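You operate a simulated robot arm through the tools that you are given. There is no shell and no other tool. Be economical: measure what you need, move in short steps, check, and stop when the job is done.

The job below is to be done with a simulated robot arm. You get a single attempt, and the scene is never put back.

## Task
Put one of the clods from the second shelf from the bottom of the blue rack on the middle shelf of the blue rack. Open the right green cupboard door, fetch the dish and set it on the bottom shelf of the green cupboard, then shut the door. Take the tin labelled "705" from the ledge at the gravity table and leave it on the left end of the ledge. Take the pan on the ledge at the gravity table and put it away on the spot under outlet 1. Fetch the red cup from the shelf on the stand's leg and set it on the lower left shelf of the sample bench. Press the red cleaner button on the panel three times. Open the left drawer of the sample bench, take the red pan with a line and leave it in the inside of the left drawer of the sample bench, then shut the drawer. Put the tin that says "belt wax" from the middle shelf of the screen rack on top of the white carton there and the tin labelled "PAINT 2" on the bench in front of the wooden rack. Fetch the scoop from the plank on the big heap and set it on the second shelf from the bottom of the blue rack. Open the duct cap. The order is free. Set down upright: cup, tin.
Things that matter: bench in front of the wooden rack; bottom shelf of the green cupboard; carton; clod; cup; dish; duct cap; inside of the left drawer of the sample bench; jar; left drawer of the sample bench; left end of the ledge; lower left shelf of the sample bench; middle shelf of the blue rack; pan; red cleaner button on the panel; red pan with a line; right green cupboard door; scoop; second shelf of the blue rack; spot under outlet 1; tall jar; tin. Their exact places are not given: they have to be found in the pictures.

Only the result counts: the job must be done as asked and must still hold three seconds after the hand-in. Knocking over, shifting, dropping, spilling or breaking anything else fails it. A push-on lid holds only when it is set on centred and level and pressed home; a screw cap is set on level and turned clockwise until tight.

## Robot
A 6-joint arm with a two-finger gripper on a trunk, on a base that drives. Base frame: it is fixed to the floor where the robot stands at the start and does not move with it; the origin is under the middle of the robot, x ahead of it, y to its left, z up; the surface under the hand at the start is at about z = 0.96. Units: m, degrees, N and s.
With the tool pointing down near the work surface it reaches from about 0.2 to 0.58 m from the robot's upright axis, wherever it stands. Its first joint turns from -166.0 to 166.0 degrees. Places, roughly: bench in front of the wooden rack (42x18 cm) [-8.96, -0.82, 0.8]; bottom shelf of the green cupboard [-0.9, -1.7, 1]; carton [-9, 2.25, 0.75]; clod (5x5x4 cm) [0.4, 0.2, 0.6]; clod (6x5x4 cm) [0.6, -0.1, 0.6]; cup [-10.75, 4, 1]; dish (8x8x4 cm) [0.5, 0.1, 1]; duct cap [-2.7, -1.7, 0.5]; inside of the left drawer of the sample bench [-8.7, 0.1, 0.6]; jar, tall jar [-9, 2.25, 0.75]; left drawer of the sample bench [-8.8, 0.1, 0.6]; left end of the ledge [-11.3, 0.5, 0.4]; lower left shelf of the sample bench [-8.7, 1.2, 0.2]; middle shelf of the blue rack [0.5, 0.1, 1]; pan (19x17x8 cm) [-10.7, 4.3, 0.8]; red cleaner button on the panel [-12.1, -1.7, 1.2]; red pan with a line (11x19x6 cm) [-11.4, 0.8, 0.4]; right green cupboard door [-1.2, -1.5, 1.3]; scoop (24x10x7 cm) [-3.1, -0.8, 0.8]; second shelf of the blue rack [0.5, 0.1, 0.6]; spot under outlet 1 (15x20 cm) [-11.46, 4.54, 0.62]; tin [-10, 4.5, 0.75]. Payload 2.45 kg.
The TCP is the grasp point between the finger pads, 0.026 m short of the fingertips. In the tool frame z runs along the fingers and y along their closing line. The gripper opens to 0.096 m. The gripper's body begins 0.069 m behind the TCP.
Orientation is that of the tool frame in the base frame, as a unit quaternion [w, x, y, z]. With the fingers straight down and closing along the base's y, the tool's x points along the base's -x, its y along +y and its z along -z.

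## Interface
- The arm moves only by the tool apply_moves. Its argument "series" is one flat list of numbers, 6 for each row, row after row: the shift along the tool's x, y, z in m, then the turn, a rotation vector about the tool's x, y, z in rad. In form: [dx, dy, dz, rx, ry, rz, dx, dy, dz, rx, ry, rz, ...]. A call has 1 to 20 rows; each row is the pose to reach, as a shift and turn from the pose commanded when the call began, along the tool's axes at that moment. "fingers" is the opening, from 0 (shut) to 1 (fully open), set as the call begins (left out, the last holds). Each row takes 0.2 s and may step no farther than 0.05 m and 8.6 degrees from the row before; otherwise, or with a gripper value out of range, the whole call is refused. Where a pose cannot be reached the arm comes as near as it can. A force on the tool above 40 N (or 10 N above the force at the start of the call, whichever is more), or a blocked arm, ends the call early, and 0.2 s more pass. Each finger halts on what it meets, pressing with about 41 N; the grip force reading is that of the motor and also rises with nothing between the fingers. The clock runs only during rows and for 0.2 s after the last one: add rows that repeat a pose to give the fingers time. It gives the time, the measured TCP pose, the force on the tool (base axes), the opening and the grip force at its end, in the units of the frame above (readings bear some noise), with the torque about the TCP (base axes, N m) and any sound that the robot's microphone picked up.
- Cameras (640 x 400 px; columns grow to the right, rows downward): "scene" is now at [0.0295, 0.1451, 1.1167]; the picture's right is [-0.17, -0.99, 0.00], its down [-0.51, 0.09, -0.86] and it looks along [0.84, -0.15, -0.52] (base axes); focal length 214 px, centre (320, 200). "wrist" rides on the gripper at [0.082, 0.003, -0.098] in the tool frame; the picture's right is [-0.04, 1.00, 0.00], its down [-0.73, -0.03, -0.68] and it looks along [-0.68, -0.03, 0.73] (tool axes); focal length 256 px, centre (320, 200).
- camera(camera): a new picture of that camera. No time passes.
- move_column(by): slides the trunk up (or, below 0, down) by that many m; the arm and the scene camera ride with it, the base frame stays. It gives what a move gives, with no picture.
- drive_base(legs): drives the robot by 1 to 6 legs, each [ahead, turn to the left] in m and degrees, along the robot's own axes; the way and the turn of a leg run together, so that a leg with both is an arc; at most 1.5 m and 180 degrees a leg. The arm and the cameras ride along, it lands a little off, and it stops where it bumps. It gives what a move gives.
- turn_head(pan, tilt): turns the head with the scene camera to pan (to the left, within 155 degrees either way) and tilt (down, from -29 to 69), counted from straight ahead of the robot. It gives what a move gives.
- probe_pixels(camera, pixels): for up to 12 pixels [column, row] of the newest picture of that camera ("zoom" is the newest enlarged one), the place [x, y, z] in the base frame of the surface seen there, good to about 0.002 m, but the place of the scene camera against the robot may be out by one fixed shift of up to 0.012 m in any direction. No time passes.
- close_up(camera, box): a new picture of the part [left, top, right, bottom] of that camera's present view, enlarged. No time passes.
- sign_off(): hands the job in; it is judged then, once.

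Go step by step. Measure first, check grasps and placings, and put right what went wrong. The budget is 378 turns and 330 pictures, counting those below and the enlarged ones. Unless the task says otherwise, let go and move clear before handing in.

The tools are called after "Emit:" as a command line: name --argument value ..., lists and objects as JSON in quotes. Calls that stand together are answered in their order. apply_moves: Moves the arm, as the interface text tells. Its arguments: {"type":"object","properties":{"series":{"type":"array","items":{"type":"number"}},"fingers":{"type":"number"}},"required":["series"]} The other tools are called the same way: move_column (by) slides the trunk up or down; drive_base (legs) drives the base; turn_head (pan, tilt) turns the head that bears the scene camera; camera (camera) takes a picture; probe_pixels (camera, pixels) gives the place of the surface under pixels of a picture; close_up (camera, box) takes an enlarged picture of a part of a camera's view; sign_off () hands the job in.

At the start:

```text
time: 0.0
tool_pos: [0.399, 0.2054, 0.9996]
ee_rot: [0.0, 0.0, 1.0, -0.001]
wrist_force: [-1.0, -0.2, -0.3]
moment: [-0.04, -0.02, 0.01]
opening: 0.0958
grip_force: 0.1
trunk travel left (down, up): [-0.15, 0.0]
robot x, y, heading: [-0.0023, 0.0008, -0.0]
head pan, tilt: [-9.9, 31.0]
```

scene: 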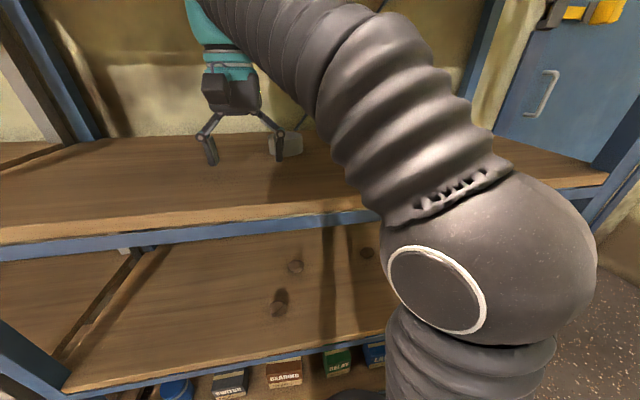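
wrist: 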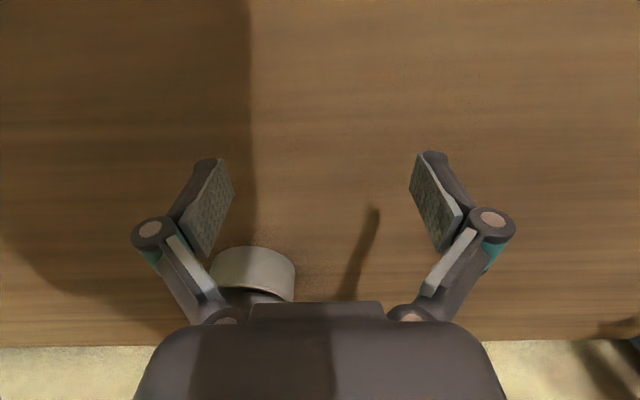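

The hand is over the blue rack's middle shelf; a dish is near scene (285,145) and clods at (295,266), (278,303), (367,253). I measure these first.

Emit:
probe_pixels --camera "scene" --pixels '[[295, 265], [278, 300], [367, 253], [287, 145], [200, 230], [200, 215], [100, 200], [300, 360], [540, 90], [250, 260], [330, 330], [230, 150]]'

Emit:
close_up --camera "scene" --box '[200, 220, 400, 345]'

Emit:
probe_pixels --camera "wrist" --pixels '[[250, 250], [255, 275], [215, 265], [294, 270], [400, 100], [100, 100], [560, 330], [580, 370]]'

```text
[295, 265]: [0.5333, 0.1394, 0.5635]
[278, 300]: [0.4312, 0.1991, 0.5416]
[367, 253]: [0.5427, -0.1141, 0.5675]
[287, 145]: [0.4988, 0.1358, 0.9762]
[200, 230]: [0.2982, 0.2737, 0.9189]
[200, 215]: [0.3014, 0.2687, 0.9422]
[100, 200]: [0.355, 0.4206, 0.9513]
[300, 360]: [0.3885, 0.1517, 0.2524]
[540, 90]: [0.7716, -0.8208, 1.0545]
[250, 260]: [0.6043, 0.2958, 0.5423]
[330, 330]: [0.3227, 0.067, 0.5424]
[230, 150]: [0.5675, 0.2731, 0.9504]
```

```text
3.20 times, centred on (300, 282) of scene
```

zoom: 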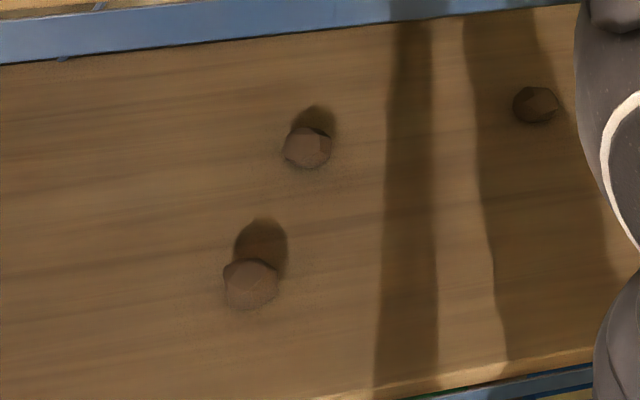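

```text
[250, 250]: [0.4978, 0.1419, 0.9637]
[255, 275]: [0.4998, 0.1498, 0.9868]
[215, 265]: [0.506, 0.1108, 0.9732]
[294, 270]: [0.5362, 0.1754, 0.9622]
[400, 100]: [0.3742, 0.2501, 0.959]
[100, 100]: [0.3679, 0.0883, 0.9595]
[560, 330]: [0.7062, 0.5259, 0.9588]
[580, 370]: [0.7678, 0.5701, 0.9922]
```

Shelf surface is 0.959 by the wrist camera (scene reads ~0.009 low). I look around to know the free space before backing off.

Emit:
turn_head --pan -120 --tilt 20

Emit:
camera --camera "scene"

Emit:
turn_head --pan 150 --tilt 20

Emit:
camera --camera "scene"

```text
time: 1.9
tool_pos: [0.401, 0.2054, 0.9995]
ee_rot: [0.0, 0.0, 1.0, 0.0]
wrist_force: [0.4, 0.0, -0.1]
moment: [0.02, -0.02, 0.0]
opening: 0.0961
grip_force: 0.0
trunk travel left (down, up): [-0.15, 0.0]
robot x, y, heading: [-0.0019, -0.0023, 0.2]
head pan, tilt: [-120.0, 20.0]
```

```text
326 pictures are left
```

scene: 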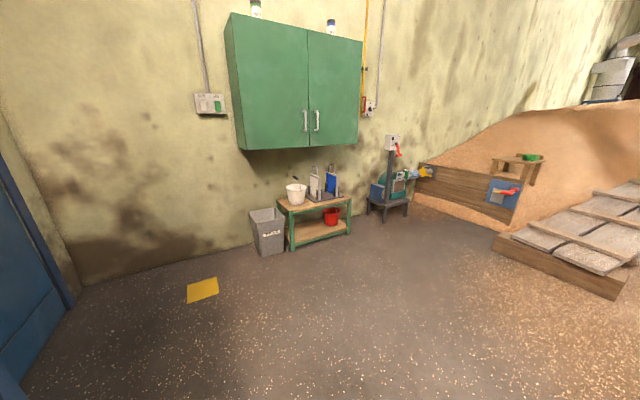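

```text
time: 5.6
tool_pos: [0.3999, 0.2056, 0.9997]
ee_rot: [0.0, 0.0, 1.0, 0.0]
wrist_force: [-0.1, 0.1, -0.5]
moment: [-0.03, 0.01, -0.02]
opening: 0.0961
grip_force: 0.0
trunk travel left (down, up): [-0.15, 0.0]
robot x, y, heading: [-0.0009, -0.0014, 0.2]
head pan, tilt: [150.0, 20.0]
```

```text
325 pictures are left
```

scene: 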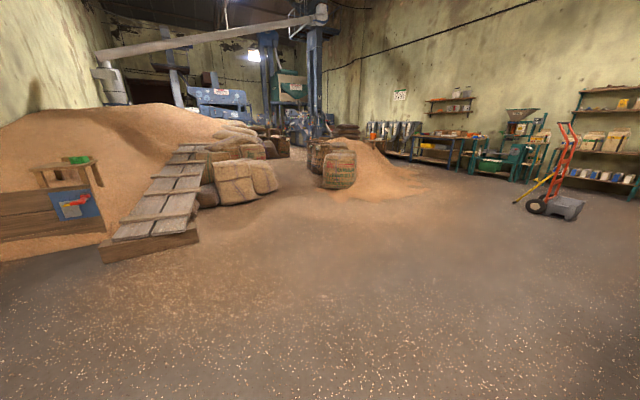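

Floor behind is open. I back off 0.4 m and lower the trunk.

Emit:
drive_base --legs '[[-0.45, 0]]'

Emit:
move_column --by -0.15

Emit:
turn_head --pan -20 --tilt 30

Emit:
camera --camera "scene"

```text
time: 8.3
tool_pos: [-0.0524, 0.2068, 0.9996]
ee_rot: [0.0, -0.002, 1.0, 0.0]
wrist_force: [-0.5, -0.2, 0.3]
moment: [0.02, 0.04, 0.03]
opening: 0.0957
grip_force: 0.1
trunk travel left (down, up): [-0.15, 0.0]
robot x, y, heading: [-0.45, -0.0013, 0.4]
head pan, tilt: [150.0, 20.0]
```

```text
time: 10.1
tool_pos: [-0.051, 0.2067, 0.8501]
ee_rot: [-0.001, -0.002, 1.0, 0.0]
wrist_force: [-0.2, -0.2, 0.4]
moment: [-0.01, 0.01, 0.0]
opening: 0.096
grip_force: 0.1
trunk travel left (down, up): [0.0, 0.15]
robot x, y, heading: [-0.4544, -0.001, 0.3]
head pan, tilt: [150.0, 20.0]
```

```text
time: 12.7
tool_pos: [-0.053, 0.2074, 0.8498]
ee_rot: [0.0, -0.002, 1.0, 0.0]
wrist_force: [0.5, 0.5, 0.0]
moment: [-0.01, -0.01, 0.0]
opening: 0.0959
grip_force: 0.1
trunk travel left (down, up): [0.0, 0.15]
robot x, y, heading: [-0.4527, -0.0026, 0.3]
head pan, tilt: [-20.0, 30.0]
```

```text
324 pictures are left
```

scene: 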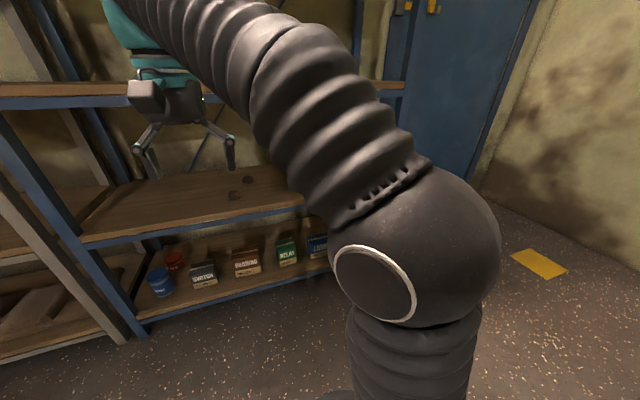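

I turn the hand 180° about its own axis so that the wrist camera is on top when tilting forward.

Emit:
apply_moves --series '[0, 0, 0, 0, 0, 0.149, 0, 0, 0, 0, 0, 0.298, 0, 0, 0, 0, 0, 0.447, 0, 0, 0, 0, 0, 0.596, 0, 0, 0, 0, 0, 0.745, 0, 0, 0, 0, 0, 0.894, 0, 0, 0, 0, 0, 1.043, 0, 0, 0, 0, 0, 1.192, 0, 0, 0, 0, 0, 1.341, 0, 0, 0, 0, 0, 1.49, 0, 0, 0, 0, 0, 1.639, 0, 0, 0, 0, 0, 1.788, 0, 0, 0, 0, 0, 1.937, 0, 0, 0, 0, 0, 2.086, 0, 0, 0, 0, 0, 2.235, 0, 0, 0, 0, 0, 2.384, 0, 0, 0, 0, 0, 2.533, 0, 0, 0, 0, 0, 2.682, 0, 0, 0, 0, 0, 2.831, 0, 0, 0, 0, 0, 2.98]'

Emit:
probe_pixels --camera "scene" --pixels '[[375, 285], [440, 240], [410, 370], [300, 40], [247, 182], [234, 195], [140, 220], [270, 205], [130, 240], [250, 90], [250, 98], [100, 230]]'

```text
time: 16.9
tool_pos: [-0.0137, 0.0308, 0.8383]
ee_rot: [-0.005, 0.994, 0.108, 0.0]
wrist_force: [0.3, 0.0, -0.3]
moment: [-0.01, -0.03, 0.02]
opening: 0.096
grip_force: 0.2
out of reach, approached as far as the arm can: row 17, 18, 19, 20
trunk travel left (down, up): [0.0, 0.15]
robot x, y, heading: [-0.4495, -0.0022, 0.5]
head pan, tilt: [-20.0, 30.0]
```

```text
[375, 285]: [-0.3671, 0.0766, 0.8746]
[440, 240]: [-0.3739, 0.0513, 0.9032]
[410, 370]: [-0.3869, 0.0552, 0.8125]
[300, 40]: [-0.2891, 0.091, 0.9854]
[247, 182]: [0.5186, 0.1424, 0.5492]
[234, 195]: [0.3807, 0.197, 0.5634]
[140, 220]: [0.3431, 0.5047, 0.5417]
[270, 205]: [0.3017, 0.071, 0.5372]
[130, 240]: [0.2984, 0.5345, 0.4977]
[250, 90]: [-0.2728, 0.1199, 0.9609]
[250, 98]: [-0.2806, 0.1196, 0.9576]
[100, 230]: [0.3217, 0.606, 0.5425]
```

Joint 6 hit its limit near the end, but the hand now faces forward (12° left). I tilt it 60° forward.

Emit:
apply_moves --series '[0, 0, 0, 0, 0.14, 0, 0, 0, 0, 0, 0.28, 0, 0, 0, 0, 0, 0.42, 0, 0, 0, 0, 0, 0.56, 0, 0, 0, 0, 0, 0.7, 0, 0, 0, 0, 0, 0.84, 0, 0, 0, 0, 0, 0.98, 0, 0, 0, 0, 0, 1.05, 0]'

Emit:
camera --camera "scene"

Emit:
camera --camera "wrist"

```text
time: 18.7
tool_pos: [-0.0083, 0.0284, 0.8416]
ee_rot: [-0.058, 0.86, 0.091, 0.5]
wrist_force: [-0.4, -0.5, -0.1]
moment: [0.01, 0.03, -0.01]
opening: 0.0962
grip_force: 0.1
trunk travel left (down, up): [0.0, 0.15]
robot x, y, heading: [-0.4514, -0.0019, 0.2]
head pan, tilt: [-20.0, 30.0]
```

```text
323 pictures are left
```

scene: 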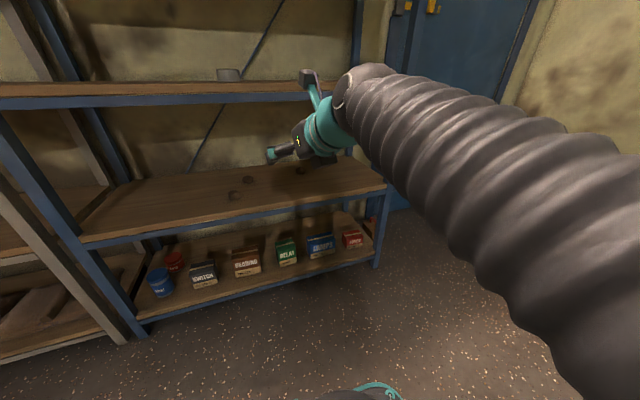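

```text
322 pictures are left
```

wrist: 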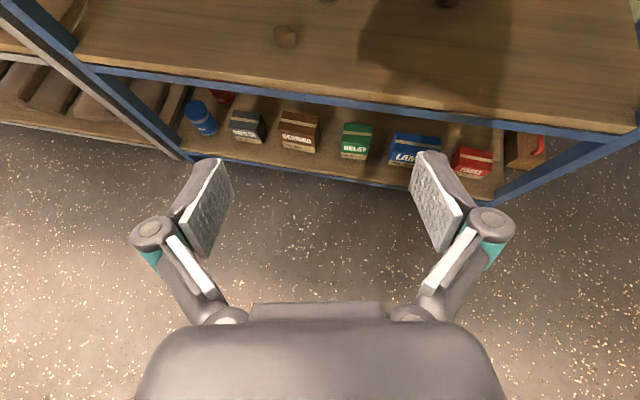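

The hand points forward-down, camera on top, view upright; near clod at wrist (285,37). I measure it and the shelf.

Emit:
probe_pixels --camera "wrist" --pixels '[[285, 28], [285, 37], [285, 46], [274, 37], [297, 37], [330, 60], [200, 80], [400, 100], [445, 2]]'

Emit:
close_up --camera "wrist" --box '[200, 0, 400, 125]'

```text
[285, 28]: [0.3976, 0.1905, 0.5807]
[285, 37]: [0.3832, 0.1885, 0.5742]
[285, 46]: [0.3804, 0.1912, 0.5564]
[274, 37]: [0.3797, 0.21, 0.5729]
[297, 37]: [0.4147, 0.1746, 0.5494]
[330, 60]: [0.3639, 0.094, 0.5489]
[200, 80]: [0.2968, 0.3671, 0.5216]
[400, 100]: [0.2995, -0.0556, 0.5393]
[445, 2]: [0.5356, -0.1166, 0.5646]
```

```text
3.20 times, centred on (300, 62) of wrist
```

zoom: 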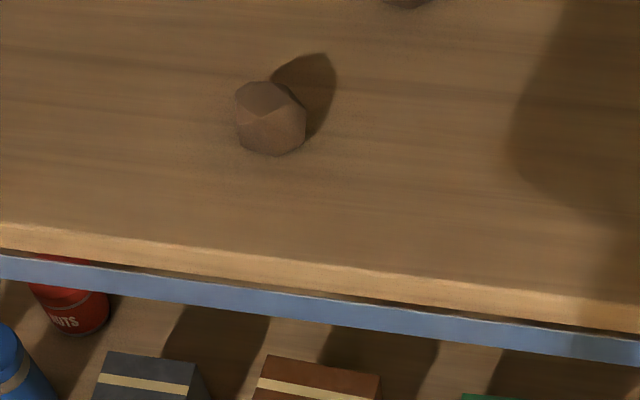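

Clod centre is about (0.403,0.192), shelf 0.549. I lower the hand 0.24 m in front of the rack and turn the base 10° left.

Emit:
apply_moves --series '[-0.0418, 0.0004, 0.0238, 0, 0, 0, -0.0836, 0.0008, 0.0476, 0, 0, 0, -0.1254, 0.0012, 0.0714, 0, 0, 0, -0.1672, 0.0016, 0.0952, 0, 0, 0, -0.209, 0.002, 0.119, 0, 0, 0]'

Emit:
drive_base --legs '[[0, 10]]'

Emit:
camera --camera "wrist"

Emit:
camera --camera "scene"

```text
time: 19.9
tool_pos: [-0.0136, 0.0251, 0.5997]
ee_rot: [-0.059, 0.86, 0.092, 0.498]
wrist_force: [0.2, 0.5, 0.4]
moment: [-0.03, 0.0, 0.0]
opening: 0.0958
grip_force: 0.1
trunk travel left (down, up): [0.0, 0.15]
robot x, y, heading: [-0.452, 0.0001, 0.5]
head pan, tilt: [-20.0, 30.0]
```

```text
time: 21.0
tool_pos: [-0.0231, 0.1016, 0.5991]
ee_rot: [-0.101, 0.849, 0.166, 0.491]
wrist_force: [-0.9, 0.8, -0.3]
moment: [-0.03, -0.02, -0.01]
opening: 0.0963
grip_force: 0.0
trunk travel left (down, up): [0.0, 0.15]
robot x, y, heading: [-0.4535, -0.0029, 10.6]
head pan, tilt: [-20.0, 30.0]
```

```text
320 pictures are left
```

wrist: 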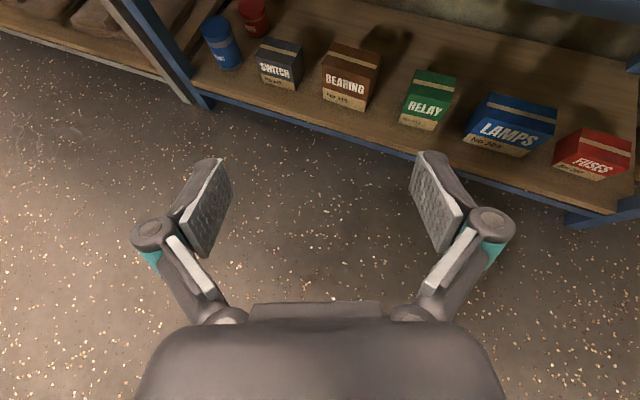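

```text
319 pictures are left
```

scene: 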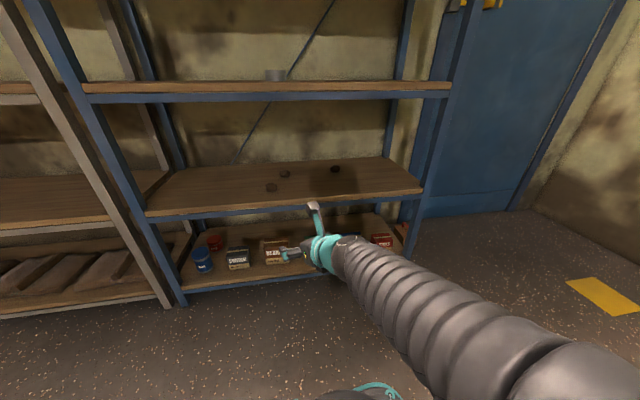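

The hand is low enough to enter above the shelf. I drive 0.33 m ahead and look.

Emit:
drive_base --legs '[[0.33, 0]]'

Emit:
camera --camera "wrist"

Emit:
camera --camera "scene"

```text
time: 23.1
tool_pos: [0.2992, 0.1634, 0.6]
ee_rot: [-0.104, 0.849, 0.169, 0.491]
wrist_force: [0.0, 0.0, 0.3]
moment: [0.01, -0.01, 0.01]
opening: 0.0961
grip_force: 0.1
trunk travel left (down, up): [0.0, 0.15]
robot x, y, heading: [-0.1261, 0.0607, 10.6]
head pan, tilt: [-20.0, 30.0]
```

```text
318 pictures are left
```

wrist: 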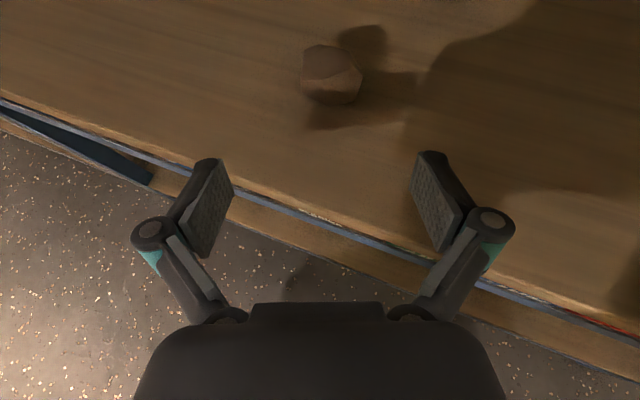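

```text
317 pictures are left
```

scene: 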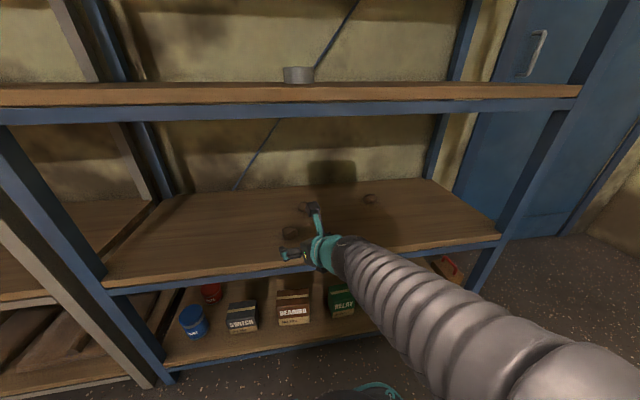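

Emit:
probe_pixels --camera "wrist" --pixels '[[302, 75], [360, 85], [330, 48], [330, 75], [330, 103], [345, 95]]'

```text
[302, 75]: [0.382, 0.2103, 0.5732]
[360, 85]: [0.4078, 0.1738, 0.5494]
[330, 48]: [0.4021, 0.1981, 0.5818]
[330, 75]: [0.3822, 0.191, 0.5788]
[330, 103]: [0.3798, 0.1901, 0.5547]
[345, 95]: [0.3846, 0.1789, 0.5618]
```

Clod centre about (0.40,0.195,0.566). I move the open fingers around it and close.

Emit:
apply_moves --series '[0.014, 0.0104, 0.03, 0, 0, 0, 0.022, 0.0104, 0.06, 0, 0, 0, 0.028, 0.0104, 0.085, 0, 0, 0, 0.0315, 0.0104, 0.1035, 0, 0, 0]'

Emit:
apply_moves --series '[0, 0, 0, 0, 0, 0, 0, 0, 0, 0, 0, 0, 0, 0, 0, 0, 0, 0]' --fingers 0

Emit:
camera --camera "wrist"

```text
time: 24.1
tool_pos: [0.4015, 0.1952, 0.5755]
ee_rot: [-0.102, 0.848, 0.168, 0.491]
wrist_force: [-0.1, 0.3, 0.9]
moment: [-0.01, -0.02, 0.02]
opening: 0.0958
grip_force: 0.1
trunk travel left (down, up): [0.0, 0.15]
robot x, y, heading: [-0.1272, 0.0559, 10.8]
head pan, tilt: [-20.0, 30.0]
```

```text
time: 24.9
tool_pos: [0.4007, 0.1952, 0.5761]
ee_rot: [-0.104, 0.848, 0.169, 0.491]
wrist_force: [0.0, 0.6, 3.4]
moment: [0.08, 0.0, -0.02]
opening: 0.0425
grip_force: 40.9
trunk travel left (down, up): [0.0, 0.15]
robot x, y, heading: [-0.1297, 0.0601, 10.4]
head pan, tilt: [-20.0, 30.0]
```

```text
316 pictures are left
```

wrist: 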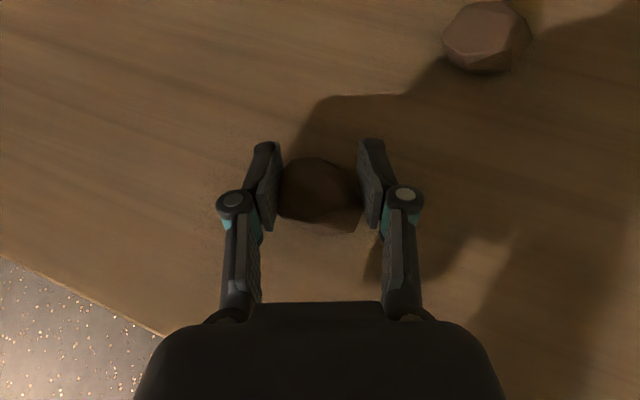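

Clod is held (opening 0.0425). I lift, back out, and raise.

Emit:
apply_moves --series '[0.02, 0, -0.012, 0, 0, 0, 0.039, 0, -0.0225, 0, 0, 0]'

Emit:
drive_base --legs '[[-0.35, 0]]'

Emit:
move_column --by 0.15

Emit:
apply_moves --series '[0.0365, 0, -0.021, 0, 0, 0, 0.073, 0, -0.042, 0, 0, 0, 0.11, 0, -0.063, 0, 0, 0, 0.147, 0, -0.084, 0, 0, 0, 0.184, 0, -0.1055, 0, 0, 0, 0.217, 0, -0.125, 0, 0, 0, 0.235, 0, -0.135, 0, 0, 0]'

Emit:
camera --camera "wrist"

Emit:
camera --camera "scene"

```text
time: 25.5
tool_pos: [0.4008, 0.1917, 0.6221]
ee_rot: [-0.102, 0.849, 0.168, 0.491]
wrist_force: [0.4, 0.0, 0.8]
moment: [0.01, -0.03, 0.03]
opening: 0.0424
grip_force: 40.5
trunk travel left (down, up): [0.0, 0.15]
robot x, y, heading: [-0.128, 0.0585, 10.7]
head pan, tilt: [-20.0, 30.0]
```

```text
time: 27.8
tool_pos: [0.0593, 0.1312, 0.6219]
ee_rot: [-0.105, 0.848, 0.171, 0.491]
wrist_force: [0.1, 0.0, -0.5]
moment: [-0.01, 0.0, -0.01]
opening: 0.0425
grip_force: 41.4
trunk travel left (down, up): [0.0, 0.15]
robot x, y, heading: [-0.4695, -0.0062, 11.1]
head pan, tilt: [-20.0, 30.0]
```

```text
time: 29.5
tool_pos: [0.0583, 0.1303, 0.7715]
ee_rot: [-0.104, 0.849, 0.169, 0.49]
wrist_force: [-0.4, -0.1, -0.2]
moment: [0.01, 0.01, 0.02]
opening: 0.0424
grip_force: 41.0
trunk travel left (down, up): [-0.15, 0.0]
robot x, y, heading: [-0.4675, -0.0057, 11.1]
head pan, tilt: [-20.0, 30.0]
```

```text
time: 31.1
tool_pos: [0.0599, 0.1281, 1.0423]
ee_rot: [-0.104, 0.848, 0.169, 0.491]
wrist_force: [0.4, 0.1, -0.3]
moment: [-0.02, 0.0, 0.02]
opening: 0.0424
grip_force: 40.9
trunk travel left (down, up): [-0.15, 0.0]
robot x, y, heading: [-0.4683, -0.0066, 11.1]
head pan, tilt: [-20.0, 30.0]
```

```text
315 pictures are left
```

wrist: 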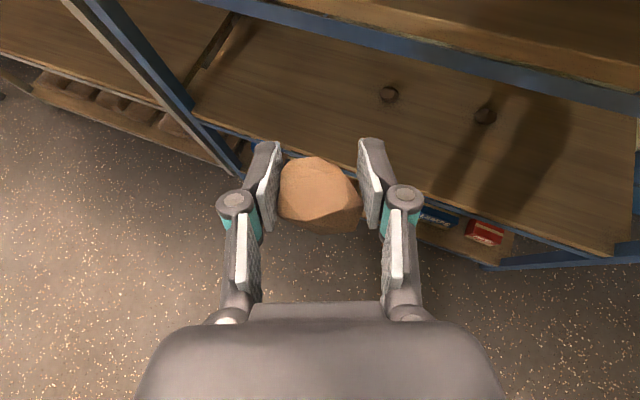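

```text
314 pictures are left
```

scene: 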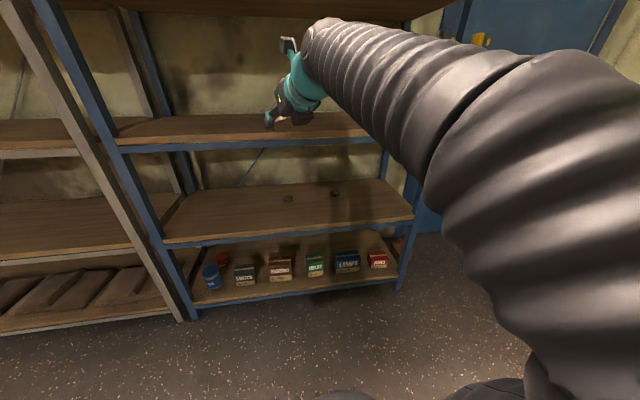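

I turn 9° more left and drive in to put the clod clear of the dish, at about (0.37,0.33).

Emit:
drive_base --legs '[[0, 9], [0.36, 0]]'

Emit:
camera --camera "wrist"

Emit:
camera --camera "scene"

```text
time: 34.1
tool_pos: [0.363, 0.3311, 1.0417]
ee_rot: [-0.142, 0.832, 0.237, 0.481]
wrist_force: [-0.3, 0.1, -0.2]
moment: [0.0, 0.0, 0.02]
opening: 0.0422
grip_force: 40.9
trunk travel left (down, up): [-0.15, 0.0]
robot x, y, heading: [-0.1328, 0.1115, 20.3]
head pan, tilt: [-20.0, 30.0]
```

```text
313 pictures are left
```

wrist: 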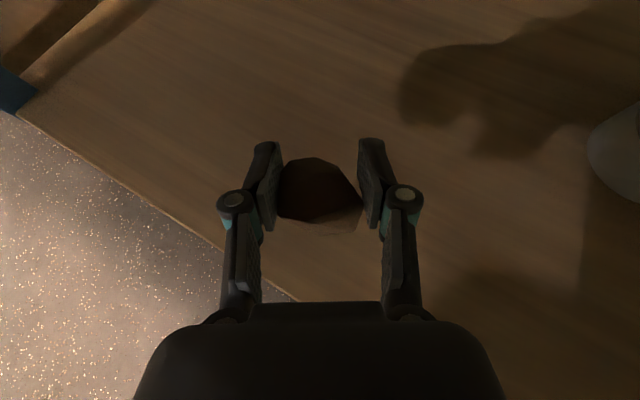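

```text
312 pictures are left
```

scene: 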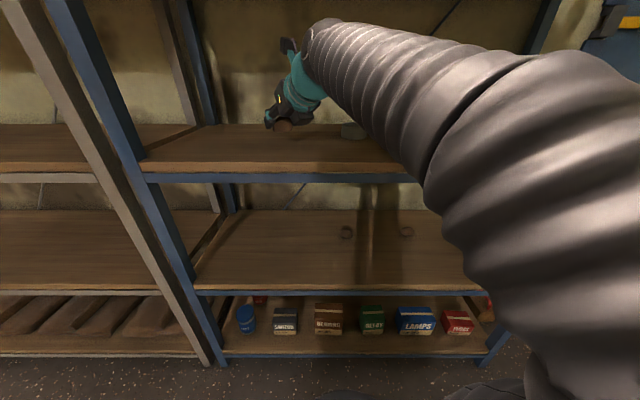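

Hand is above the shelf at the wanted spot. I lower 0.054 m and release.

Emit:
apply_moves --series '[-0.02, 0, 0.0115, 0, 0, 0, -0.039, 0.0005, 0.0224, 0, 0, 0, -0.0469, 0.0006, 0.0269, 0, 0, 0]'

Emit:
camera --camera "wrist"

```text
time: 34.9
tool_pos: [0.3626, 0.3301, 0.9882]
ee_rot: [-0.144, 0.831, 0.237, 0.482]
wrist_force: [0.4, 0.2, -1.4]
moment: [0.02, 0.03, 0.0]
opening: 0.0422
grip_force: 41.1
trunk travel left (down, up): [-0.15, 0.0]
robot x, y, heading: [-0.1372, 0.1148, 20.1]
head pan, tilt: [-20.0, 30.0]
```

```text
311 pictures are left
```

wrist: 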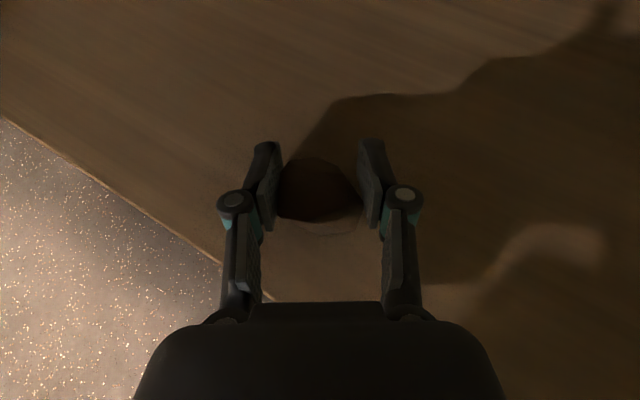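

About at contact; I open here and draw back along the tool axis.

Emit:
apply_moves --series '[-0.0015, 0, 0.001, 0, 0, 0, -0.0015, 0, 0.001, 0, 0, 0, -0.0015, 0, 0.001, 0, 0, 0, 0, 0, -0.04, 0, 0, 0, 0, 0, -0.08, 0, 0, 0, 0, 0, -0.12, 0, 0, 0]' --fingers 1

Emit:
camera --camera "wrist"

```text
time: 36.3
tool_pos: [0.2758, 0.2761, 1.0477]
ee_rot: [-0.143, 0.832, 0.238, 0.481]
wrist_force: [0.7, 0.1, -0.2]
moment: [-0.01, 0.07, -0.01]
opening: 0.0961
grip_force: 0.1
trunk travel left (down, up): [-0.15, 0.0]
robot x, y, heading: [-0.1374, 0.1138, 20.1]
head pan, tilt: [-20.0, 30.0]
```

```text
310 pictures are left
```

wrist: 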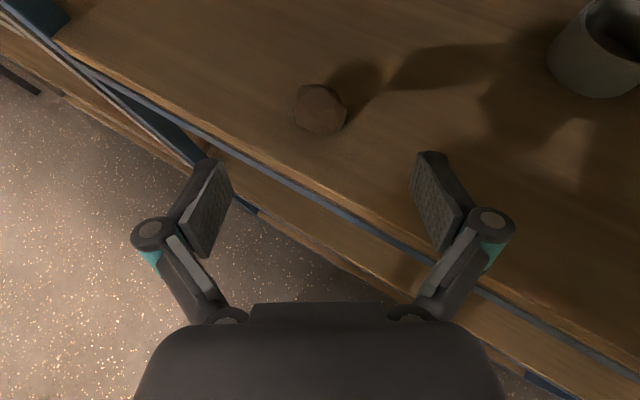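

Clod rests on the middle shelf. Next the cupboard door: I back off, turn and drive toward the cupboard, and look at it.

Emit:
drive_base --legs '[[-0.3, 0], [0, -147], [0.6, 0], [0, 37]]'

Emit:
turn_head --pan 0 --tilt 5

Emit:
camera --camera "scene"

```text
time: 49.2
tool_pos: [-0.7864, -0.9081, 1.0471]
ee_rot: [0.316, 0.667, -0.55, 0.391]
wrist_force: [0.4, 0.0, -0.9]
moment: [-0.02, -0.01, 0.0]
opening: 0.0961
grip_force: 0.0
trunk travel left (down, up): [-0.15, 0.0]
robot x, y, heading: [-0.7893, -0.4672, -91.1]
head pan, tilt: [-20.0, 30.0]
```

```text
time: 50.1
tool_pos: [-0.7862, -0.9082, 1.0468]
ee_rot: [0.316, 0.666, -0.551, 0.39]
wrist_force: [-0.3, -0.9, 0.5]
moment: [-0.01, 0.03, 0.0]
opening: 0.0962
grip_force: 0.2
trunk travel left (down, up): [-0.15, 0.0]
robot x, y, heading: [-0.7912, -0.4668, -91.2]
head pan, tilt: [0.0, 5.0]
```

```text
309 pictures are left
```

scene: 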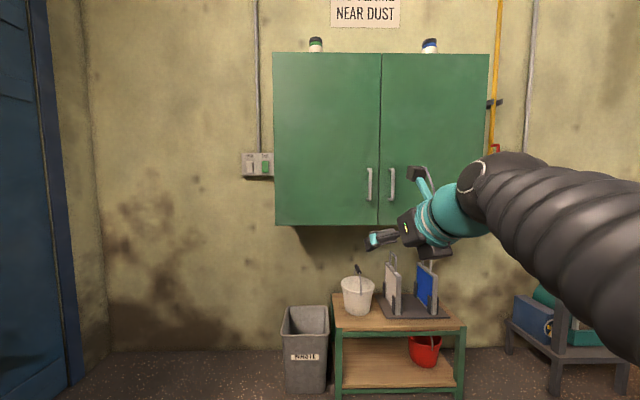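

Emit:
probe_pixels --camera "scene" --pixels '[[380, 60], [485, 60], [275, 60], [380, 215], [392, 184], [392, 170], [392, 198], [395, 205], [460, 150], [320, 220], [360, 300], [330, 330]]'

Emit:
close_up --camera "scene" --box '[340, 140, 440, 203]'

```text
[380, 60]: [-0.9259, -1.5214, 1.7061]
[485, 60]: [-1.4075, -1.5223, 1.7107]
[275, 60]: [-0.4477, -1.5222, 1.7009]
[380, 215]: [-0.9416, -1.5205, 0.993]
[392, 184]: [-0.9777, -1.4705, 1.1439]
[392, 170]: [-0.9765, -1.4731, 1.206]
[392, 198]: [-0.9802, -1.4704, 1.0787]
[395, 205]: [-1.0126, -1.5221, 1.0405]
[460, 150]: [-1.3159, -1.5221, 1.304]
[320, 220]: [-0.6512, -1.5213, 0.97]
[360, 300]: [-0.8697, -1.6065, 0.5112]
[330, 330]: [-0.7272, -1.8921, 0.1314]
```

```text
6.35 times, centred on (390, 172) of scene
```

zoom: 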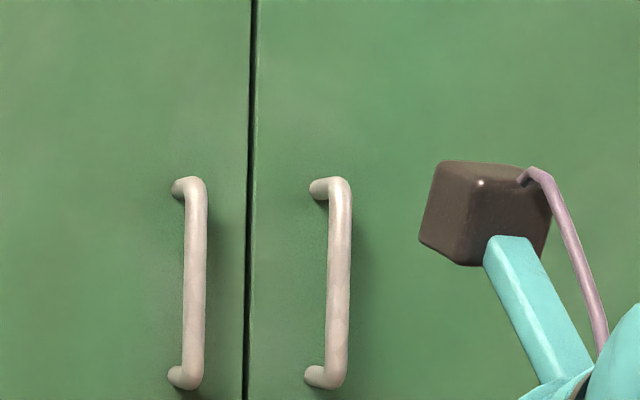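

Right door spans x −0.935…−1.42 with its hinge at −1.42 and the handle bar at about (−0.978, −1.475), z 1.05–1.2. I drive closer.

Emit:
drive_base --legs '[[0, -15], [0.4, 0], [0, 16]]'

Emit:
camera --camera "scene"

Emit:
camera --camera "wrist"

```text
time: 54.4
tool_pos: [-0.8969, -1.2927, 1.0474]
ee_rot: [0.315, 0.668, -0.549, 0.391]
wrist_force: [0.3, -0.7, -0.4]
moment: [0.02, 0.04, 0.0]
opening: 0.0961
grip_force: 0.1
trunk travel left (down, up): [-0.15, 0.0]
robot x, y, heading: [-0.9025, -0.8497, -90.6]
head pan, tilt: [0.0, 5.0]
```

```text
307 pictures are left
```

scene: 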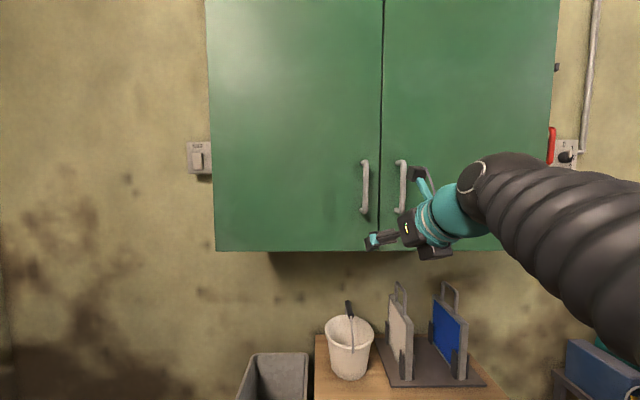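

```text
306 pictures are left
```

wrist: 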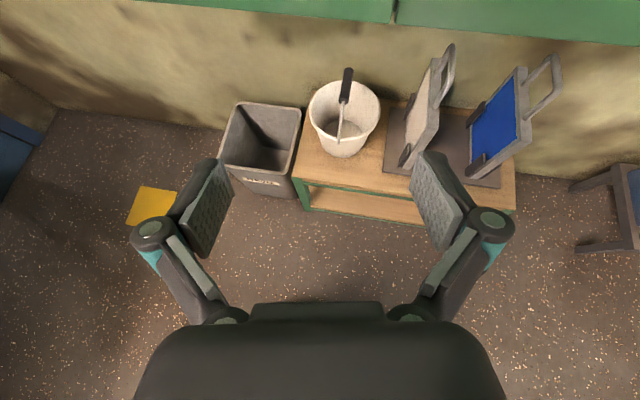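

I raise the hand, level it, and bring it to ~0.1 m before the right handle.

Emit:
apply_moves --series '[0.0263, 0.0289, 0.0038, 0, 0.13, 0, 0.0526, 0.0578, 0.0076, 0, 0.26, 0, 0.0789, 0.0866, 0.0114, 0, 0.39, 0, 0.1052, 0.1155, 0.0152, 0, 0.5, 0]'

Emit:
camera --camera "wrist"

Emit:
camera --camera "scene"

```text
time: 55.4
tool_pos: [-0.9989, -1.3781, 1.1309]
ee_rot: [0.441, 0.551, -0.453, 0.545]
wrist_force: [1.0, 1.5, 0.1]
moment: [0.03, -0.01, 0.0]
opening: 0.0961
grip_force: 0.1
trunk travel left (down, up): [-0.15, 0.0]
robot x, y, heading: [-0.9017, -0.8488, -90.7]
head pan, tilt: [0.0, 5.0]
```

```text
305 pictures are left
```

wrist: 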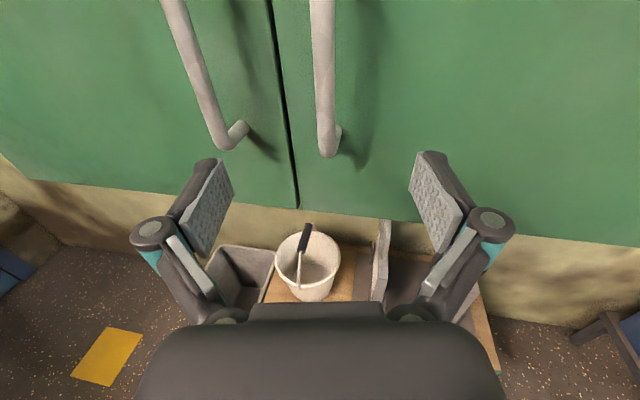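

```text
304 pictures are left
```

scene: 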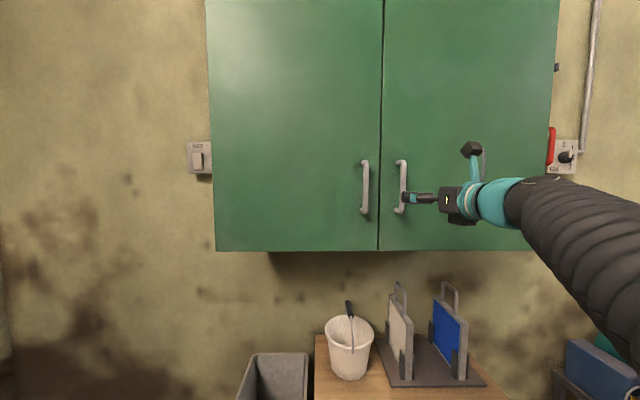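

The right handle is centred between the fingers (wrist 323,60–150). I measure it.

Emit:
probe_pixels --camera "wrist" --pixels '[[322, 20], [324, 80], [326, 130], [326, 150], [336, 135], [270, 100], [400, 100], [206, 100]]'

```text
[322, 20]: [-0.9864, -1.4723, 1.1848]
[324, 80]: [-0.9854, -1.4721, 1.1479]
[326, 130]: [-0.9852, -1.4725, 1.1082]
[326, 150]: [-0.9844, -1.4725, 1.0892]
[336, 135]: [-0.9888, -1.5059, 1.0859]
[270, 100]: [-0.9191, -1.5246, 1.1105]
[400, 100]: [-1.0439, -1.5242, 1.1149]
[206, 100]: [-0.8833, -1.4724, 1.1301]
```

I advance to the bar (y −1.478) and close on it.

Emit:
apply_moves --series '[0.006, 0.0063, 0.045, 0, 0, 0, 0.0118, 0.0063, 0.08, 0, 0, 0, 0.0118, 0.0063, 0.1, 0, 0, 0]'

Emit:
apply_moves --series '[0, 0, 0, 0, 0, 0, 0, 0, 0, 0, 0, 0, 0, 0, 0, 0, 0, 0, 0, 0, 0, 0, 0, 0]' --fingers 0

```text
time: 56.2
tool_pos: [-0.9833, -1.4783, 1.138]
ee_rot: [0.441, 0.55, -0.455, 0.544]
wrist_force: [-0.5, 0.6, 0.1]
moment: [0.08, 0.0, -0.01]
opening: 0.0959
grip_force: 0.1
trunk travel left (down, up): [-0.15, 0.0]
robot x, y, heading: [-0.9038, -0.8515, -90.4]
head pan, tilt: [0.0, 5.0]
```

```text
time: 57.2
tool_pos: [-0.9835, -1.4766, 1.1375]
ee_rot: [0.44, 0.551, -0.453, 0.545]
wrist_force: [3.7, 7.1, -4.4]
moment: [0.0, 0.49, 0.06]
opening: 0.0147
grip_force: 41.1
trunk travel left (down, up): [-0.15, 0.0]
robot x, y, heading: [-0.9014, -0.8493, -90.6]
head pan, tilt: [0.0, 5.0]
```

The bar is gripped (opening 0.0147). I pull along the hinge arc, first 0.4 rad.

Emit:
apply_moves --series '[-0.0004, -0.0012, -0.022, 0.05, 0, 0, -0.0008, -0.0023, -0.0438, 0.1, 0, 0, -0.0012, -0.0013, -0.066, 0.15, 0, 0, -0.0015, -0.0002, -0.0876, 0.2, 0, 0, -0.0022, 0.0063, -0.131, 0.3, 0, 0, -0.0029, 0.0171, -0.1736, 0.4, 0, 0]'

Emit:
camera --camera "scene"

```text
time: 58.6
tool_pos: [-1.035, -1.312, 1.1388]
ee_rot: [0.322, 0.627, -0.338, 0.623]
wrist_force: [-2.9, -1.8, -5.8]
moment: [-0.1, 1.17, -0.31]
opening: 0.0148
grip_force: 41.1
trunk travel left (down, up): [-0.15, 0.0]
robot x, y, heading: [-0.9037, -0.8502, -90.4]
head pan, tilt: [0.0, 5.0]
```

```text
303 pictures are left
```

scene: 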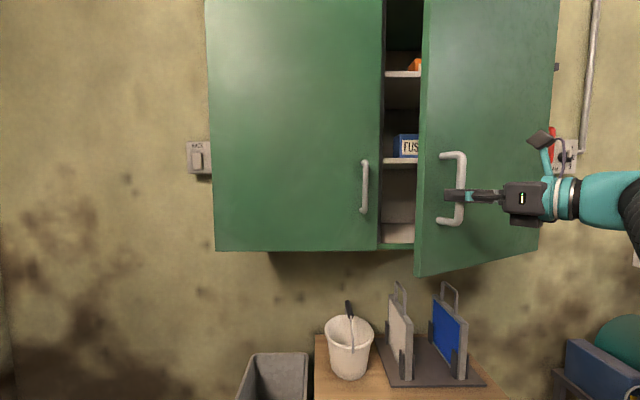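

The door follows well. I continue 0.5 rad more along the arc.

Emit:
apply_moves --series '[-0.0008, -0.0023, -0.0438, 0.1, 0, 0, -0.0015, -0.0002, -0.0876, 0.2, 0, 0, -0.0022, 0.0063, -0.131, 0.3, 0, 0, -0.0029, 0.0171, -0.1736, 0.4, 0, 0, -0.0035, 0.0321, -0.2148, 0.5, 0, 0]'

Emit:
camera --camera "scene"

```text
time: 59.2
tool_pos: [-1.0847, -1.2364, 1.1376]
ee_rot: [0.253, 0.66, -0.269, 0.655]
wrist_force: [5.6, 3.3, -13.3]
moment: [-0.59, 0.92, 0.24]
opening: 0.0147
grip_force: 40.8
out of reach, approached as far as the arm can: row 3
trunk travel left (down, up): [-0.15, 0.0]
robot x, y, heading: [-0.9025, -0.8528, -90.6]
head pan, tilt: [0.0, 5.0]
stopped in row 3: the force on the tool passed its limit at 46 N (the readings are from after the stop); the commanded pose is now the measured one
```

```text
302 pictures are left
```

scene: 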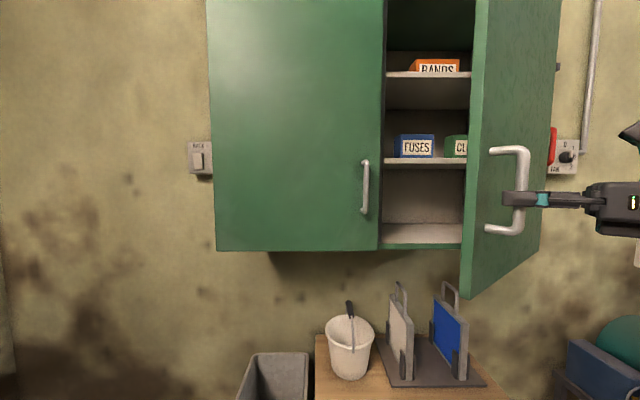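

The door is ~36° open and the arm is at its limit. I release, draw back and back the base off 0.3 m.

Emit:
apply_moves --series '[0, 0, 0, 0, 0, 0, 0, 0, 0, 0, 0, 0, 0, 0, 0, 0, 0, 0, 0, 0, -0.03, 0, 0, 0]' --fingers 1

Emit:
drive_base --legs '[[-0.3, 0]]'

Emit:
camera --camera "scene"

```text
time: 60.2
tool_pos: [-1.1088, -1.2152, 1.14]
ee_rot: [0.253, 0.659, -0.269, 0.655]
wrist_force: [0.7, -0.5, -0.3]
moment: [0.03, 0.02, -0.05]
opening: 0.096
grip_force: 0.1
trunk travel left (down, up): [-0.15, 0.0]
robot x, y, heading: [-0.9019, -0.8538, -90.4]
head pan, tilt: [0.0, 5.0]
```

```text
time: 62.3
tool_pos: [-1.1058, -0.9136, 1.1405]
ee_rot: [0.252, 0.659, -0.269, 0.656]
wrist_force: [-0.3, 0.6, 0.1]
moment: [0.01, 0.03, -0.01]
opening: 0.0961
grip_force: 0.0
trunk travel left (down, up): [-0.15, 0.0]
robot x, y, heading: [-0.8984, -0.5498, -90.5]
head pan, tilt: [0.0, 5.0]
```

```text
301 pictures are left
```

scene: 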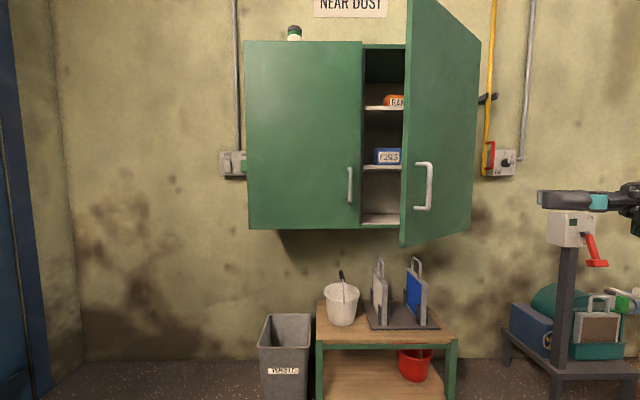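

I bring the hand back in front of the robot, facing the opening, fingers shut.

Emit:
apply_moves --series '[0, -0.007, 0.0405, -0.117, 0, 0, 0, -0.014, 0.081, -0.234, 0, 0, 0, -0.021, 0.1215, -0.35, 0, 0, 0, -0.028, 0.162, -0.467, 0, 0, 0, -0.035, 0.2025, -0.584, 0, 0, 0, -0.042, 0.243, -0.7, 0, 0]' --fingers 0

Emit:
camera --camera "scene"

```text
time: 63.7
tool_pos: [-0.899, -1.0484, 1.1378]
ee_rot: [0.464, 0.531, -0.478, 0.524]
wrist_force: [0.3, -0.2, 0.7]
moment: [0.02, 0.0, 0.01]
opening: 0.0001
grip_force: 28.0
trunk travel left (down, up): [-0.15, 0.0]
robot x, y, heading: [-0.8985, -0.5511, -90.8]
head pan, tilt: [0.0, 5.0]
```

```text
300 pictures are left
```

scene: 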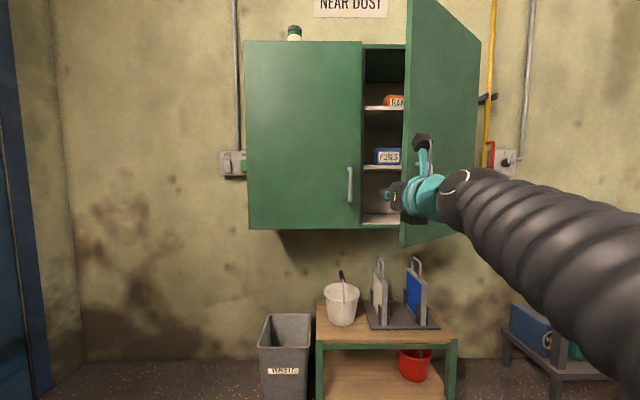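

I drive in 0.27 m so the fingers enter beside the door's edge, then sweep toward −x to push the door open.

Emit:
drive_base --legs '[[0.27, 0]]'

Emit:
apply_moves --series '[0, 0.045, 0, 0, 0, 0, 0, 0.09, 0, 0, 0, 0, 0, 0.135, 0, 0, 0, 0, 0, 0.18, 0, 0, 0, 0, 0, 0.225, 0, 0, 0, 0, 0, 0.27, 0, 0, 0, 0, 0, 0.315, 0, 0, 0, 0]'

Emit:
camera --camera "scene"

```text
time: 65.6
tool_pos: [-0.8998, -1.3133, 1.1373]
ee_rot: [0.462, 0.533, -0.477, 0.524]
wrist_force: [-1.1, 0.7, 0.8]
moment: [-0.01, -0.02, 0.0]
opening: 0.0
grip_force: 28.6
trunk travel left (down, up): [-0.15, 0.0]
robot x, y, heading: [-0.903, -0.8139, -90.4]
head pan, tilt: [0.0, 5.0]
```

```text
time: 66.2
tool_pos: [-0.9679, -1.3189, 1.1368]
ee_rot: [0.457, 0.54, -0.47, 0.527]
wrist_force: [21.1, 13.9, -6.1]
moment: [-0.76, 0.26, -2.03]
opening: 0.0002
grip_force: 29.2
trunk travel left (down, up): [-0.15, 0.0]
robot x, y, heading: [-0.9012, -0.8114, -89.9]
head pan, tilt: [0.0, 5.0]
stopped in row 2: the force on the tool passed its limit at 82 N (the readings are from after the stop); the commanded pose is now the measured one
```

```text
299 pictures are left
```

scene: 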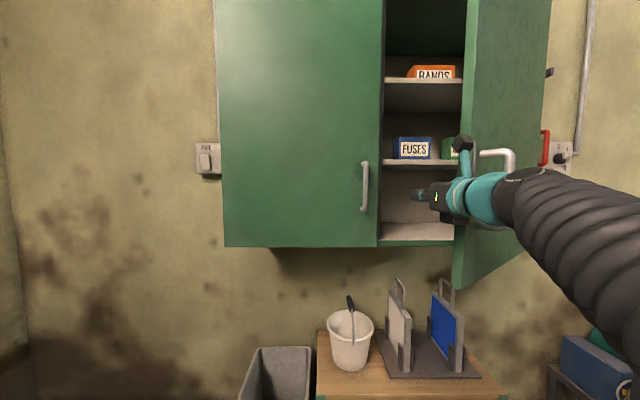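

The wrist hit the door's edge, so sweeping this way jams. I'll instead regrip the handle from a better stance: back off and shift the base 0.22 m to the right.

Emit:
apply_moves --series '[0, -0.035, 0, 0, 0, 0, 0, -0.07, 0, 0, 0, 0]'

Emit:
drive_base --legs '[[-0.3, 0], [0, -90], [0.22, 0], [0, 90]]'

Emit:
camera --camera "scene"

Emit:
camera --camera "wrist"

```text
time: 66.8
tool_pos: [-0.9007, -1.3127, 1.1365]
ee_rot: [0.458, 0.538, -0.473, 0.526]
wrist_force: [-1.0, 0.0, 0.6]
moment: [-0.05, -0.01, 0.01]
opening: 0.0001
grip_force: 28.6
trunk travel left (down, up): [-0.15, 0.0]
robot x, y, heading: [-0.9039, -0.8149, -90.2]
head pan, tilt: [0.0, 5.0]
```

```text
time: 77.8
tool_pos: [-1.1135, -1.0073, 1.1355]
ee_rot: [0.456, 0.54, -0.471, 0.528]
wrist_force: [-0.5, -0.2, -0.1]
moment: [-0.01, 0.0, 0.03]
opening: 0.0
grip_force: 28.6
trunk travel left (down, up): [-0.15, 0.0]
robot x, y, heading: [-1.1172, -0.5097, -90.1]
head pan, tilt: [0.0, 5.0]
```

```text
298 pictures are left
```

scene: 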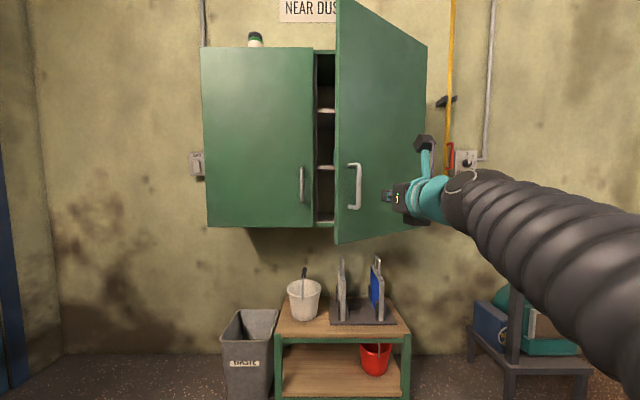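

```text
297 pictures are left
```

wrist: 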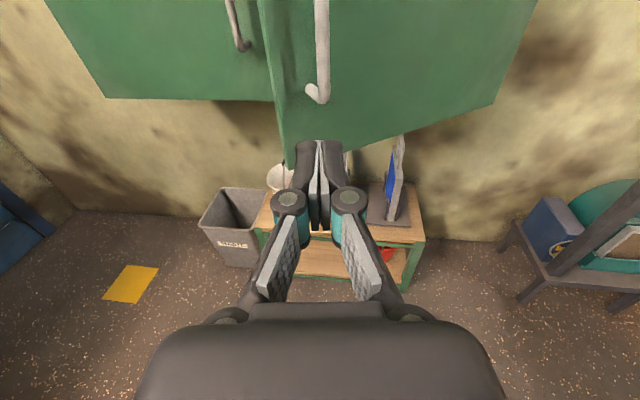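

The handle is straight ahead (wrist 322,50). I measure it and the door.

Emit:
probe_pixels --camera "wrist" --pixels '[[322, 30], [322, 70], [322, 95], [400, 60], [480, 60], [272, 60], [285, 130]]'

```text
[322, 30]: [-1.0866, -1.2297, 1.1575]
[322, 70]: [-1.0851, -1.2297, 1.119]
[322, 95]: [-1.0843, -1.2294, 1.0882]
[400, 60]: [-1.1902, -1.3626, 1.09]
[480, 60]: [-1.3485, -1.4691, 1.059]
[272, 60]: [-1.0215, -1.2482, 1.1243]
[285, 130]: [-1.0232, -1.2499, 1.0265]
```

I half-open the fingers, drive 0.1 m ahead, then reach the bar and grip.

Emit:
drive_base --legs '[[0.1, 0]]'

Emit:
apply_moves --series '[0, 0.0025, 0.0433, 0, 0, 0, 0, 0.0049, 0.0866, 0, 0, 0, 0, 0.0049, 0.126, 0, 0, 0]' --fingers 0.55

Emit:
camera --camera "wrist"

```text
time: 79.0
tool_pos: [-1.1141, -1.1074, 1.1356]
ee_rot: [0.456, 0.54, -0.472, 0.527]
wrist_force: [-0.4, -0.3, 0.2]
moment: [-0.02, -0.03, -0.03]
opening: 0.0
grip_force: 27.9
trunk travel left (down, up): [-0.15, 0.0]
robot x, y, heading: [-1.1163, -0.6085, -90.1]
head pan, tilt: [0.0, 5.0]
```

```text
time: 79.8
tool_pos: [-1.1, -1.2323, 1.131]
ee_rot: [0.457, 0.539, -0.472, 0.527]
wrist_force: [-0.1, 2.6, -0.2]
moment: [0.06, 0.0, -0.02]
opening: 0.0528
grip_force: 0.1
trunk travel left (down, up): [-0.15, 0.0]
robot x, y, heading: [-1.1158, -0.605, -90.1]
head pan, tilt: [0.0, 5.0]
```

```text
296 pictures are left
```

wrist: 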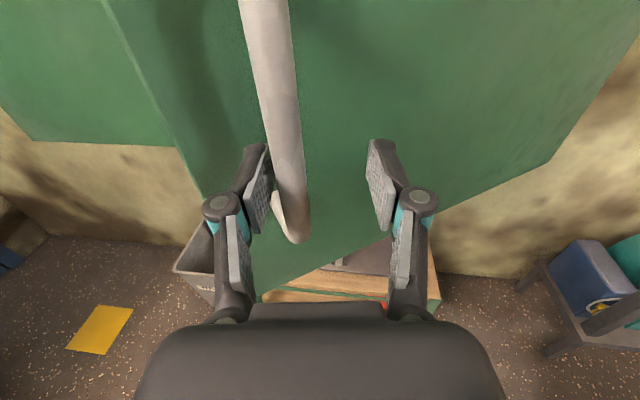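

Bar is between the fingers; I centre 12 mm left and close.

Emit:
apply_moves --series '[0, -0.013, 0.003, 0, 0, 0, 0, -0.013, 0.003, 0, 0, 0, 0, -0.013, 0.003, 0, 0, 0, 0, -0.013, 0.003, 0, 0, 0]' --fingers 0

```text
time: 80.8
tool_pos: [-1.0852, -1.2334, 1.1314]
ee_rot: [0.456, 0.541, -0.471, 0.527]
wrist_force: [24.2, 19.1, -5.9]
moment: [-0.03, 0.47, 0.26]
opening: 0.0146
grip_force: 41.4
trunk travel left (down, up): [-0.15, 0.0]
robot x, y, heading: [-1.1114, -0.6062, -89.7]
head pan, tilt: [0.0, 5.0]
```

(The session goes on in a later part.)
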